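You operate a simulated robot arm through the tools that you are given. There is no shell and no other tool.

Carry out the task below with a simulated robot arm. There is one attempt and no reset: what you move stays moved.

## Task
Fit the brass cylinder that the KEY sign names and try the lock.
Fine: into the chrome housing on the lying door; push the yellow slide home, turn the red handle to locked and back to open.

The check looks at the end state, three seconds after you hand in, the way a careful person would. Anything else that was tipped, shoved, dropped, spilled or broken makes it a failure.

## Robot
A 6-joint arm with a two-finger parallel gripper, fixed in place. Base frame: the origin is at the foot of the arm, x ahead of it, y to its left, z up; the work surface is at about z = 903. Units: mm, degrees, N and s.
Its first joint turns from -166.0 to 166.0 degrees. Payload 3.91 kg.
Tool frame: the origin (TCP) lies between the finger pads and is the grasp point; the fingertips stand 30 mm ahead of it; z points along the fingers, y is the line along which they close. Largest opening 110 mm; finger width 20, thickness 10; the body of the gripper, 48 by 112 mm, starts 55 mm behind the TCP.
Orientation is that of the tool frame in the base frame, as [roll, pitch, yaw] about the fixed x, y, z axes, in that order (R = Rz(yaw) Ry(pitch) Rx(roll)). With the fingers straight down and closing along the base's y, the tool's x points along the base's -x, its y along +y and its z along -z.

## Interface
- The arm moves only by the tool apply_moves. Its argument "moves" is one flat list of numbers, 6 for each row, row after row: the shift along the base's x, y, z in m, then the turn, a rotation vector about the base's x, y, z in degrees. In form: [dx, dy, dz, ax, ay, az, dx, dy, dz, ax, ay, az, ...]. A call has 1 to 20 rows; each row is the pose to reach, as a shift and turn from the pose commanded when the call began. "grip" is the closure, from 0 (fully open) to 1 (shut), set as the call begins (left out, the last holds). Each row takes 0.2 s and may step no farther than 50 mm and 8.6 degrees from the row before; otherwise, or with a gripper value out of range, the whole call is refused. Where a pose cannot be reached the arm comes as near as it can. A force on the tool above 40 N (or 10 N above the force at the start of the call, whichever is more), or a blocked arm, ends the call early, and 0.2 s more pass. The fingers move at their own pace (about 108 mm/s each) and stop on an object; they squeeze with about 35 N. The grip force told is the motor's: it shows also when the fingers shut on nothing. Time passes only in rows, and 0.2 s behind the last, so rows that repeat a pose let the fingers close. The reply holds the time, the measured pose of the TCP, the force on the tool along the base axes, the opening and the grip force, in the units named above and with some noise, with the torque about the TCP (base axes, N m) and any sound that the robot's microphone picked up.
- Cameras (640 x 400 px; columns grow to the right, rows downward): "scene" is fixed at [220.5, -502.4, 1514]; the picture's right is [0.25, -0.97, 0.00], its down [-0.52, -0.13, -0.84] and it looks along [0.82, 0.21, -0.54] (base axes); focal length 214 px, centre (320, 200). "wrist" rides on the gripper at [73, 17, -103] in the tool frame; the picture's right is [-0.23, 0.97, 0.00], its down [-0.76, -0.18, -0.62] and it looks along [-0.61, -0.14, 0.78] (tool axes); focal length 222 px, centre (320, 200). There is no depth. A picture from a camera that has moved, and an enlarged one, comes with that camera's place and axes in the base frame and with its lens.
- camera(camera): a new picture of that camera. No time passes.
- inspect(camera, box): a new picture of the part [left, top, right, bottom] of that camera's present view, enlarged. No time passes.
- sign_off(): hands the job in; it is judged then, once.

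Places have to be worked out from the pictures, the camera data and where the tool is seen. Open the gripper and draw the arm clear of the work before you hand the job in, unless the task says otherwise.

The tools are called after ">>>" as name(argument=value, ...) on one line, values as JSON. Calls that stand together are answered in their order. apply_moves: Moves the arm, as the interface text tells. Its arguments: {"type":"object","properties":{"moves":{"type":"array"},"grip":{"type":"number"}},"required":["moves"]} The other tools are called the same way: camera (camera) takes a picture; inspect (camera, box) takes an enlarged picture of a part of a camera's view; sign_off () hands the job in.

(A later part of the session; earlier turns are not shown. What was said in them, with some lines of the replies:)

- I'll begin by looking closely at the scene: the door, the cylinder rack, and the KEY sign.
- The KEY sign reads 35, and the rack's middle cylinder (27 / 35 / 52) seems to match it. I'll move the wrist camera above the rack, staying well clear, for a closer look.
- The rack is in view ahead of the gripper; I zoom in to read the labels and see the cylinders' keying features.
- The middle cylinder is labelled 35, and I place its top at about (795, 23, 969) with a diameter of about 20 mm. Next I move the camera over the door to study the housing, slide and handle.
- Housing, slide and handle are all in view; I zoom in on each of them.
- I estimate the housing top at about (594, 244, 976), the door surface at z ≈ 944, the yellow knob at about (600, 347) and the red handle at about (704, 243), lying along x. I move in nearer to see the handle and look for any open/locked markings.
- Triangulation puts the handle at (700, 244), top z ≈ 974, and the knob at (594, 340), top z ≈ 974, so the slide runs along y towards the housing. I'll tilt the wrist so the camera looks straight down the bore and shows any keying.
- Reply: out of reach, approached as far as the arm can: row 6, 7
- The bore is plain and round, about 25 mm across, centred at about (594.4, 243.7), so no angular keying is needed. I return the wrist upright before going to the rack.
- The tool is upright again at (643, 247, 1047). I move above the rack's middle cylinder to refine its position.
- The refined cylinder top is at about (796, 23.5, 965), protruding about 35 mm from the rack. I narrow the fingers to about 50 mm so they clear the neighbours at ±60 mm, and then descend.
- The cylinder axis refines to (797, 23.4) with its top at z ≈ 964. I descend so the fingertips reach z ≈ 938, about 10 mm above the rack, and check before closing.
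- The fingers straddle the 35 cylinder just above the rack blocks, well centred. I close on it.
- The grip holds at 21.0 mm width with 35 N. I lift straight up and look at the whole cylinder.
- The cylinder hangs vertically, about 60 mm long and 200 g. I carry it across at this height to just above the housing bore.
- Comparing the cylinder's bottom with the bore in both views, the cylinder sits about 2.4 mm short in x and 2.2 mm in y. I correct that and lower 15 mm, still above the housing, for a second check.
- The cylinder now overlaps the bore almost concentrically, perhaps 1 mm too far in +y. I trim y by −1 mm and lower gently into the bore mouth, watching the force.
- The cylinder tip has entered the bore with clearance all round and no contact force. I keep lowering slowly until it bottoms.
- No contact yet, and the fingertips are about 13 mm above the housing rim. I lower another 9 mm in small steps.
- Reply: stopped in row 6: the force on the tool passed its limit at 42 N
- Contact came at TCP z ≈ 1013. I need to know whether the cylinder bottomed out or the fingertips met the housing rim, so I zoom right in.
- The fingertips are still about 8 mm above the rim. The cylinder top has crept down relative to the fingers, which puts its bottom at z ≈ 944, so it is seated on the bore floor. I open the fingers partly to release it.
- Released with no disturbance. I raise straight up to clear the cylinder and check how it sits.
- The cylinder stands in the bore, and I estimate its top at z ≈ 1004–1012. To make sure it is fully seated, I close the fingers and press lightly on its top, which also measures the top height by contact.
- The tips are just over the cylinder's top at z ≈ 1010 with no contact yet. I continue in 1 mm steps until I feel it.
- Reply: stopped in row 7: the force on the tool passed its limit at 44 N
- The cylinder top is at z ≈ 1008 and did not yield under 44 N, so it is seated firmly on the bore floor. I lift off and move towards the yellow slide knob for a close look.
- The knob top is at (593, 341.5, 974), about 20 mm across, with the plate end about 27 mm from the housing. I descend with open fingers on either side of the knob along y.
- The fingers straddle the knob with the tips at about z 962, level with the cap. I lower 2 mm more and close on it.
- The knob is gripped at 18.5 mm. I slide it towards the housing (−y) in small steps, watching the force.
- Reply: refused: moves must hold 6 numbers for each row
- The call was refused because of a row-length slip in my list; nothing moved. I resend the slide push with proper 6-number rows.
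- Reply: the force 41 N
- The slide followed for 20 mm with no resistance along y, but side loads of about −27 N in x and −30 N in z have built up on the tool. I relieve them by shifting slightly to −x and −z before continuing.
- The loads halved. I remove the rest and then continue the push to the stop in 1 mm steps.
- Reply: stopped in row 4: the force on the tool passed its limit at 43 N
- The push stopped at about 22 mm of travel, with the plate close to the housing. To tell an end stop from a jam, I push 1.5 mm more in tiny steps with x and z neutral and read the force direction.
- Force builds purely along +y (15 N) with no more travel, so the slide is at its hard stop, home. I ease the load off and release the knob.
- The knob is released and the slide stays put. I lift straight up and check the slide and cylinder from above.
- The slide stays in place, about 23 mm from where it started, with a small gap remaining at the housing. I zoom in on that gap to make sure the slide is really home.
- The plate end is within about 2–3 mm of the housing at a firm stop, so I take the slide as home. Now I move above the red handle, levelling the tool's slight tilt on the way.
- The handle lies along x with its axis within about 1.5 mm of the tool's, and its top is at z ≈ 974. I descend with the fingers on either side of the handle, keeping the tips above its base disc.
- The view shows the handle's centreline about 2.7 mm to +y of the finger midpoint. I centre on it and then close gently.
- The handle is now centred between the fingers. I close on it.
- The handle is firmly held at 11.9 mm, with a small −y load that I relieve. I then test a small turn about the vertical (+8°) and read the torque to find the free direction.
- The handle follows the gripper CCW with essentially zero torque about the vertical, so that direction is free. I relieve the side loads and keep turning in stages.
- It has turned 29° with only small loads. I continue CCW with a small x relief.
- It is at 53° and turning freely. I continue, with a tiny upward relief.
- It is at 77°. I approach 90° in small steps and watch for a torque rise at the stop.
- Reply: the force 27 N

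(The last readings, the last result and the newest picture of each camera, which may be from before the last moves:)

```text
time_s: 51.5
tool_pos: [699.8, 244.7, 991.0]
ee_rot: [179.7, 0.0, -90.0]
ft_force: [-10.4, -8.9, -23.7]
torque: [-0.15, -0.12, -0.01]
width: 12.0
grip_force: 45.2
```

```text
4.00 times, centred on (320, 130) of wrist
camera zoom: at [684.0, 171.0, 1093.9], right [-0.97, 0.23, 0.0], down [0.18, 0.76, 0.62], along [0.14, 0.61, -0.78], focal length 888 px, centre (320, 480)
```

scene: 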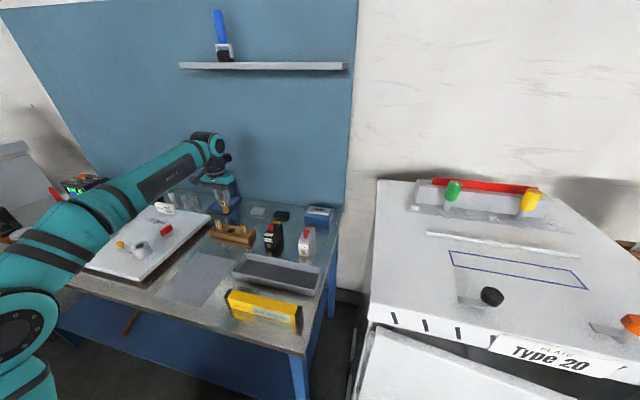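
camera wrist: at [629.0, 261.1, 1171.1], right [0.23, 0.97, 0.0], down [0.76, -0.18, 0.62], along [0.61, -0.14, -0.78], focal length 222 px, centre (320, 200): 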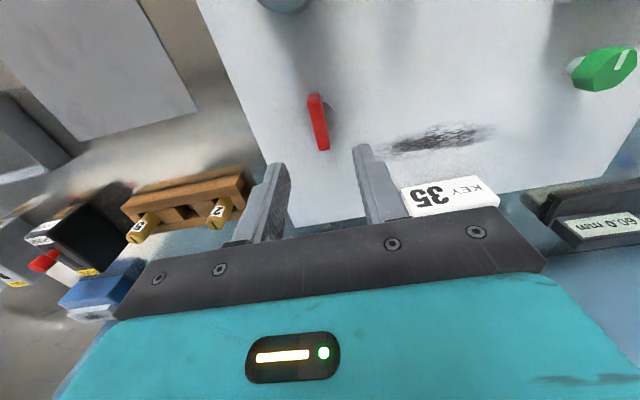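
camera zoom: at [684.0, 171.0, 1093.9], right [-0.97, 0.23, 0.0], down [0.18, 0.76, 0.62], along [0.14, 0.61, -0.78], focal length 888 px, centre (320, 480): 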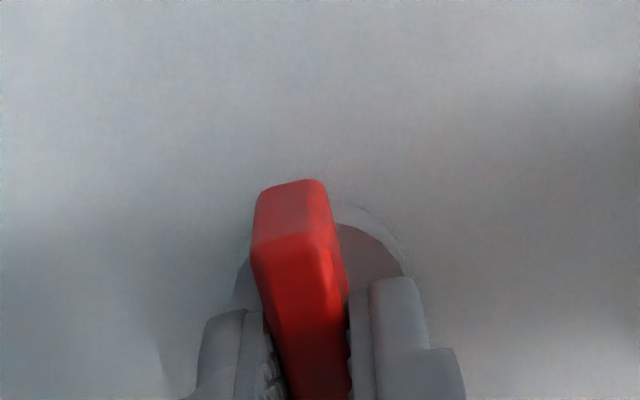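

The handle is at 90° with still no torque, so I have not met the stop yet. I ease the z load and probe a few degrees further.

>>> apply_moves(moves=[-0.0006, -0.0004, -0.001, 0, 0, 0, -0.0006, -0.0004, -0.001, 0, 0, 2, -0.0006, -0.0004, -0.001, 0, 0, 4, -0.0006, -0.0004, -0.001, 0, 0, 6, -0.0006, -0.0004, -0.001, 0, 0, 6])

>>> inspect(camera="wrist", box=[240, 80, 400, 180])

>>> inspect(camera="scene", box=[140, 210, 204, 250])

```text
time_s: 52.7
tool_pos: [700.8, 245.0, 991.5]
ee_rot: [179.9, 0.0, -84.0]
ft_force: [-6.1, -3.9, -10.4]
torque: [-0.21, -0.23, -1.1]
width: 13.2
grip_force: 45.6
```

```text
4.00 times, centred on (320, 130) of wrist
camera zoom: at [691.4, 170.0, 1093.9], right [-0.99, 0.12, 0.0], down [0.1, 0.78, 0.62], along [0.08, 0.62, -0.78], focal length 888 px, centre (320, 480)
```

zoom: 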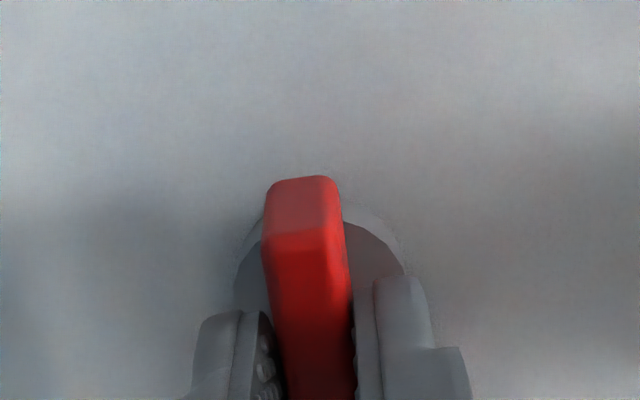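

```text
10.00 times, centred on (172, 230) of scene
camera zoom: at [220.5, -502.4, 1514.0], right [0.25, -0.97, 0.0], down [-0.52, -0.13, -0.84], along [0.82, 0.21, -0.54], focal length 2145 px, centre (1800, -100)
```

zoom: 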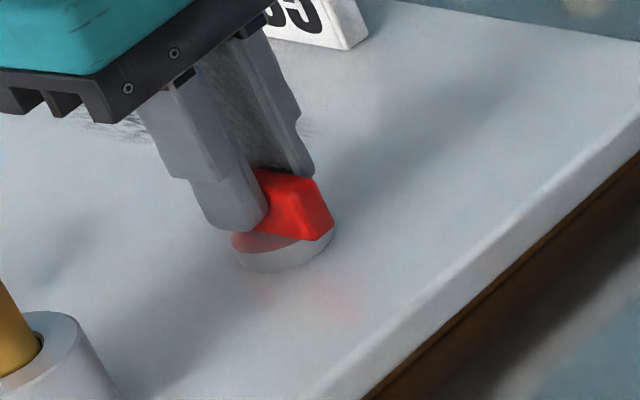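

A clear stop: −1.1 N·m about z, and the handle stays put as the gripper turns past it. That is the locked position at 90°. Now I turn it back CW in stages towards open.

>>> apply_moves(moves=[0, 0, 0, 0, 0, -6, 0, 0, -0.0003, 0, 0, -13, 0, 0, -0.0006, 0, 0, -20, 0, 0, -0.001, 0, 0, -28, 0, 0, -0.001, 0, 0, -28])

>>> inspect(camera="scene", box=[140, 210, 204, 250])

```text
time_s: 53.9
tool_pos: [700.5, 244.7, 992.2]
ee_rot: [-180.0, 0.1, -112.2]
ft_force: [3.6, 2.7, 21.1]
torque: [-1.04, 0.31, 0.02]
width: 11.8
grip_force: 45.0
```

```text
10.00 times, centred on (172, 230) of scene
camera zoom: at [220.5, -502.4, 1514.0], right [0.25, -0.97, 0.0], down [-0.52, -0.13, -0.84], along [0.82, 0.21, -0.54], focal length 2145 px, centre (1800, -100)
```

zoom: 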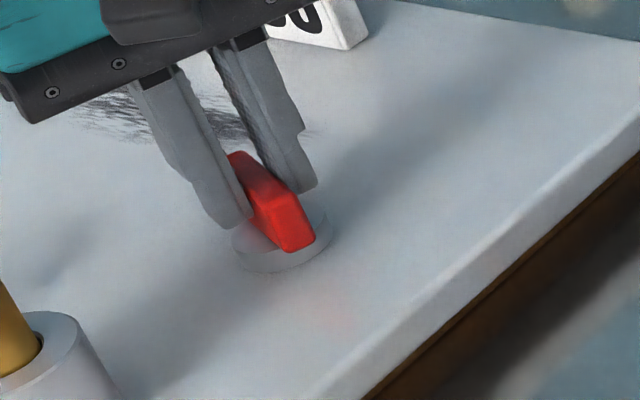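

The handle follows back to 68°. I relieve the z load and continue CW.

>>> apply_moves(moves=[0.0002, 0.0002, 0.0012, 0, 0, 0, 0.0002, 0.0002, 0.0012, 0, 0, -8, 0.0002, 0.0002, 0.0012, 0, 0, -16, 0.0002, 0.0002, 0.0012, 0, 0, -24, 0.0002, 0.0002, 0.0012, 0, 0, -24])

```text
time_s: 55.1
tool_pos: [699.7, 243.4, 992.4]
ee_rot: [179.9, 0.0, -136.2]
ft_force: [-3.8, 8.2, 5.6]
torque: [0.24, -0.17, -0.06]
width: 11.9
grip_force: 45.0
```

It is at 44° with small loads. I continue CW.

>>> apply_moves(moves=[-0.0002, 0.0005, 0.0003, 0, 0, 0, -0.0002, 0.0005, 0.0003, 0, 0, -8, -0.0002, 0.0005, 0.0003, 0, 0, -16, -0.0002, 0.0005, 0.0003, 0, 0, -24, -0.0002, 0.0005, 0.0003, 0, 0, -24])

>>> inspect(camera="scene", box=[140, 210, 204, 250])

```text
time_s: 56.3
tool_pos: [699.2, 244.4, 991.5]
ee_rot: [179.9, -0.2, -160.1]
ft_force: [-21.2, 2.2, -13.5]
torque: [-0.01, 0.17, 0.03]
width: 12.0
grip_force: 44.7
```

```text
10.00 times, centred on (172, 230) of scene
camera zoom: at [220.5, -502.4, 1514.0], right [0.25, -0.97, 0.0], down [-0.52, -0.13, -0.84], along [0.82, 0.21, -0.54], focal length 2145 px, centre (1800, -100)
```

zoom: 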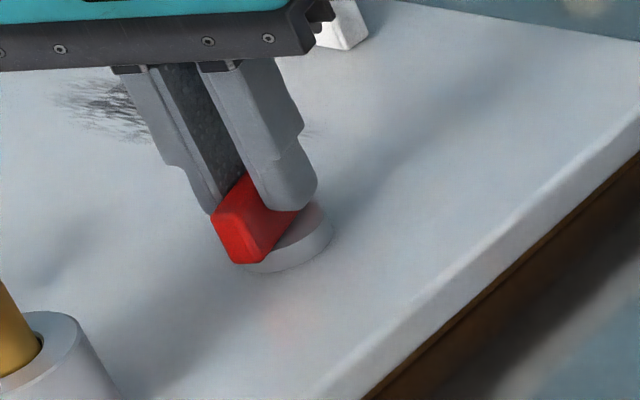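

It is at 20° from open, with −21 N in x and −13 N in z building up. I relieve those and turn the last 20° in smaller steps.

>>> apply_moves(moves=[-0.0008, 0.0001, -0.0005, 0, 0, 0, -0.0014, 0.0001, -0.0009, 0, 0, -4, -0.0014, 0.0001, -0.0009, 0, 0, -9, -0.0014, 0.0001, -0.0009, 0, 0, -13, -0.0014, 0.0001, -0.0009, 0, 0, -13])

```text
time_s: 57.5
tool_pos: [700.1, 244.8, 991.5]
ee_rot: [179.9, 0.0, -173.1]
ft_force: [22.9, 8.7, 19.1]
torque: [0.07, -1.28, 0.01]
width: 12.0
grip_force: 44.7
```

It is at 7° from open. I reverse the small over-correction and turn the last 7°.

>>> apply_moves(moves=[0.0008, 0.0003, 0.0006, 0, 0, 0, 0.0014, 0.0005, 0.001, 0, 0, 0, 0.0014, 0.0005, 0.001, 0, 0, -3, 0.0014, 0.0005, 0.001, 0, 0, -6, 0.0014, 0.0005, 0.001, 0, 0, -7, 0.0014, 0.0005, 0.001, 0, 0, -7])

>>> inspect(camera="wrist", box=[240, 80, 400, 180])

>>> inspect(camera="scene", box=[140, 210, 204, 250])

```text
time_s: 58.9
tool_pos: [699.4, 245.4, 991.0]
ee_rot: [179.9, -0.1, 180.0]
ft_force: [5.2, 1.5, 4.8]
torque: [-0.08, -0.73, -0.01]
width: 11.9
grip_force: 45.0
```

```text
4.00 times, centred on (320, 130) of wrist
camera zoom: at [627.7, 260.9, 1094.0], right [0.23, 0.97, 0.0], down [0.76, -0.18, 0.62], along [0.61, -0.14, -0.78], focal length 888 px, centre (320, 480)
```

zoom: 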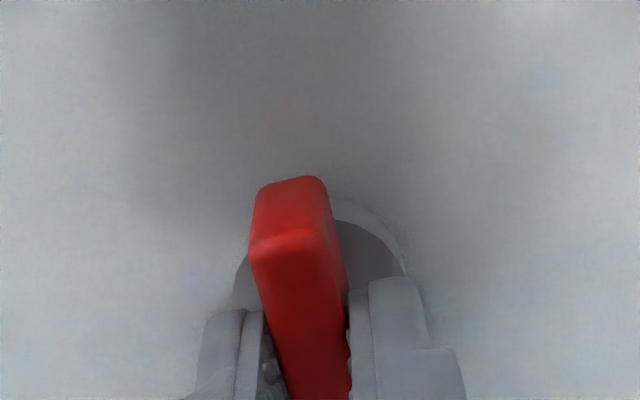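

```text
10.00 times, centred on (172, 230) of scene
camera zoom: at [220.5, -502.4, 1514.0], right [0.25, -0.97, 0.0], down [-0.52, -0.13, -0.84], along [0.82, 0.21, -0.54], focal length 2145 px, centre (1800, -100)
```

zoom: 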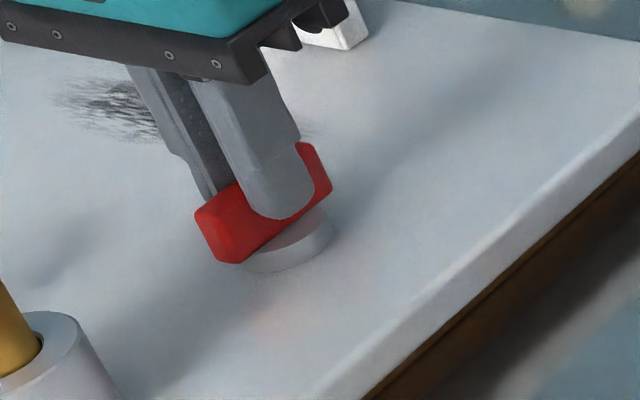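

The handle is back along x, as at the start. I probe a few degrees further CW to confirm the open stop, then return to neutral.

>>> apply_moves(moves=[0, 0, 0, 0, 0, -2, 0, 0, 0, 0, 0, -4, 0, 0, 0, 0, 0, -5, 0, 0, 0, 0, 0, -5])

>>> inspect(camera="wrist", box=[240, 80, 400, 180])

```text
time_s: 59.9
tool_pos: [699.0, 244.2, 991.5]
ee_rot: [180.0, -0.2, 175.0]
ft_force: [-4.2, -10.8, -3.7]
torque: [-0.58, -0.15, 1.06]
width: 13.3
grip_force: 44.6
```

```text
4.00 times, centred on (320, 130) of wrist
camera zoom: at [629.7, 267.2, 1094.0], right [0.31, 0.95, 0.0], down [0.74, -0.25, 0.62], along [0.59, -0.19, -0.78], focal length 888 px, centre (320, 480)
```

zoom: 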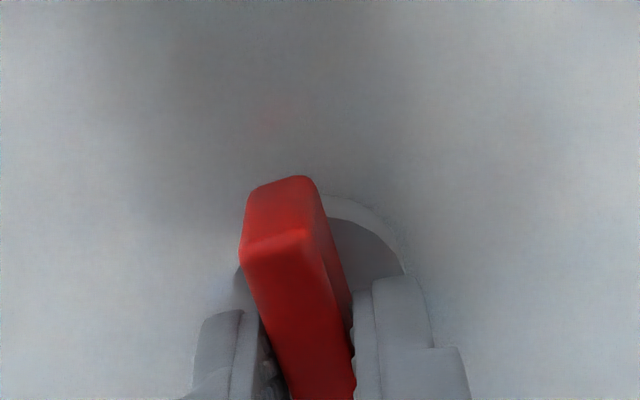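

The open stop is confirmed (+1.06 N·m, handle stays put). I open the fingers here, so the handle stays at open, and lift straight up.

>>> apply_moves(moves=[0, 0, 0, 0, 0, 0, 0, 0, 0, 0, 0, 0, 0, 0, 0, 0, 0, 0], grip=0.6)

>>> apply_moves(moves=[0, 0, 0.01, 0, 0, 0, 0, 0, 0.03, 0, 0, 0, 0, 0, 0.06, 0, 0, 0, 0, 0, 0.09, 0, 0, 0, 0, 0, 0.1, 0, 0, 5, 0, 0, 0.1, 0, 0, 5])

>>> camera(camera="wrist")

>>> inspect(camera="scene", box=[100, 200, 212, 270])

```text
time_s: 60.7
tool_pos: [700.8, 245.8, 992.5]
ee_rot: [179.9, 0.0, 175.0]
ft_force: [-0.2, 0.2, 0.6]
torque: [0.01, -0.01, 0.01]
width: 43.9
grip_force: 0.1
```

```text
time_s: 62.1
tool_pos: [699.9, 244.8, 1093.4]
ee_rot: [180.0, 0.0, -180.0]
ft_force: [-0.1, -1.4, 0.8]
torque: [0.02, 0.01, 0.01]
width: 44.2
grip_force: 0.0
```

```text
taken
camera wrist: at [627.9, 260.8, 1195.0], right [0.23, 0.97, 0.0], down [0.76, -0.18, 0.62], along [0.61, -0.14, -0.78], focal length 222 px, centre (320, 200)
```

wrist: 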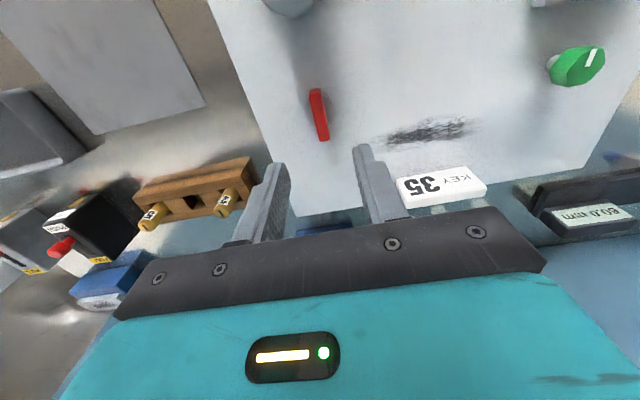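

```text
5.71 times, centred on (156, 235) of scene
camera zoom: at [220.5, -502.4, 1514.0], right [0.25, -0.97, 0.0], down [-0.52, -0.13, -0.84], along [0.82, 0.21, -0.54], focal length 1226 px, centre (1257, 0)
```

zoom: 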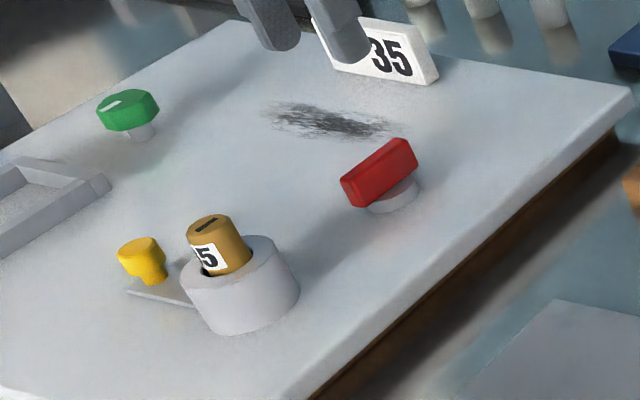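

Everything looks right from the fixed camera: cylinder in the housing, slide home, handle open. I retract the arm to near its starting pose with the gripper open, then do a final check.

>>> apply_moves(moves=[0, 0, 0.03, 0, 0, 0, -0.015, -0.02, 0.065, 0, 0, 0, -0.035, -0.045, 0.1, 0, 0, 0, -0.06, -0.075, 0.13, 0, 0, 0, -0.085, -0.105, 0.155, 0, 0, 0, -0.11, -0.135, 0.175, 0, 0, 0, -0.127, -0.16, 0.18, 0, 0, 0, -0.127, -0.16, 0.18, 0, 0, 0], grip=0)

>>> camera(camera="scene")

>>> inspect(camera="scene", box=[40, 180, 220, 292])

>>> inspect(camera="scene", box=[190, 170, 350, 270])

>>> inspect(camera="wrist", box=[360, 20, 640, 220])

```text
time_s: 63.9
tool_pos: [571.8, 82.8, 1272.1]
ee_rot: [179.9, 0.0, -180.0]
ft_force: [0.2, 0.2, 0.5]
torque: [0.03, -0.03, -0.03]
width: 110.0
grip_force: 0.0
```

```text
taken
```

scene: 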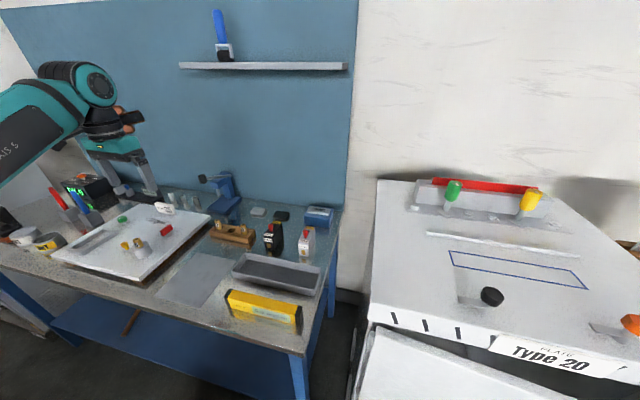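

```text
3.56 times, centred on (130, 236) of scene
camera zoom: at [220.5, -502.4, 1514.0], right [0.25, -0.97, 0.0], down [-0.52, -0.13, -0.84], along [0.82, 0.21, -0.54], focal length 763 px, centre (996, 72)
```

zoom: 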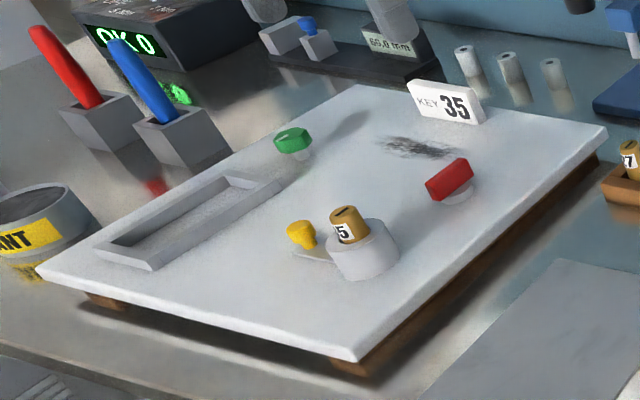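

```text
4.00 times, centred on (270, 220) of scene
camera zoom: at [220.5, -502.4, 1514.0], right [0.25, -0.97, 0.0], down [-0.52, -0.13, -0.84], along [0.82, 0.21, -0.54], focal length 858 px, centre (520, 120)
```

zoom: 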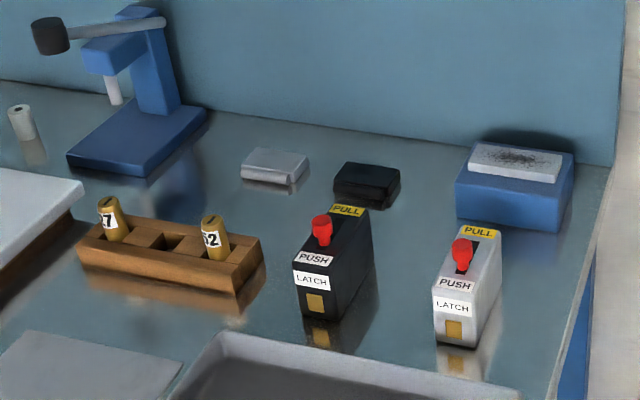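

```text
2.00 times, centred on (500, 120) of wrist
camera zoom: at [500.2, 99.7, 1375.3], right [0.23, 0.97, 0.0], down [0.76, -0.18, 0.62], along [0.61, -0.14, -0.78], focal length 444 px, centre (-40, 360)
```

zoom: 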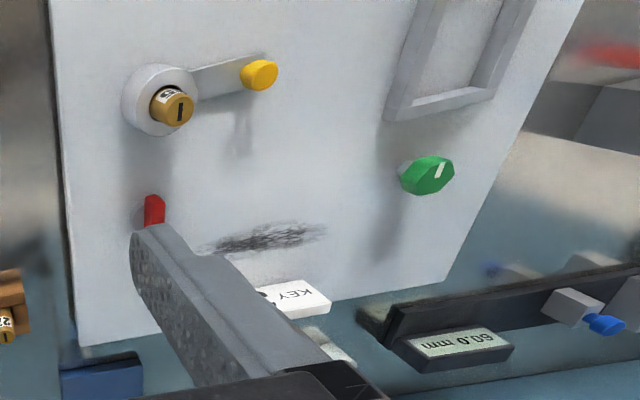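

The final views show cylinder 35 in the housing, the slide home against its stop and the handle back at open. Cylinders 27 and 52, the KEY sign and everything else look undisturbed. The gripper is open and clear, so I hand in.

>>> sign_off()

```text
The job is handed in.
```

The KEY sign reads 35. I fitted the brass cylinder marked 35 into the chrome housing, tried the lock, and handed the job in.

- **Cylinder:** it sits on the floor of the bore. I pressed on its top with about 44 N and it did not move.
- **Yellow slide:** I pushed it about 22 mm until it met a firm stop. A gap of roughly 2–3 mm to the housing remains. I took this as home because about 43 N would not move it further.
- **Red handle:** it turned 90° to a clear stop (locked) and back to the opposite stop (open). It now points the same way as at the start.

In the final pictures cylinders 27 and 52, the KEY sign and the other items on the bench look undisturbed. The gripper is open and the arm is clear of the work.
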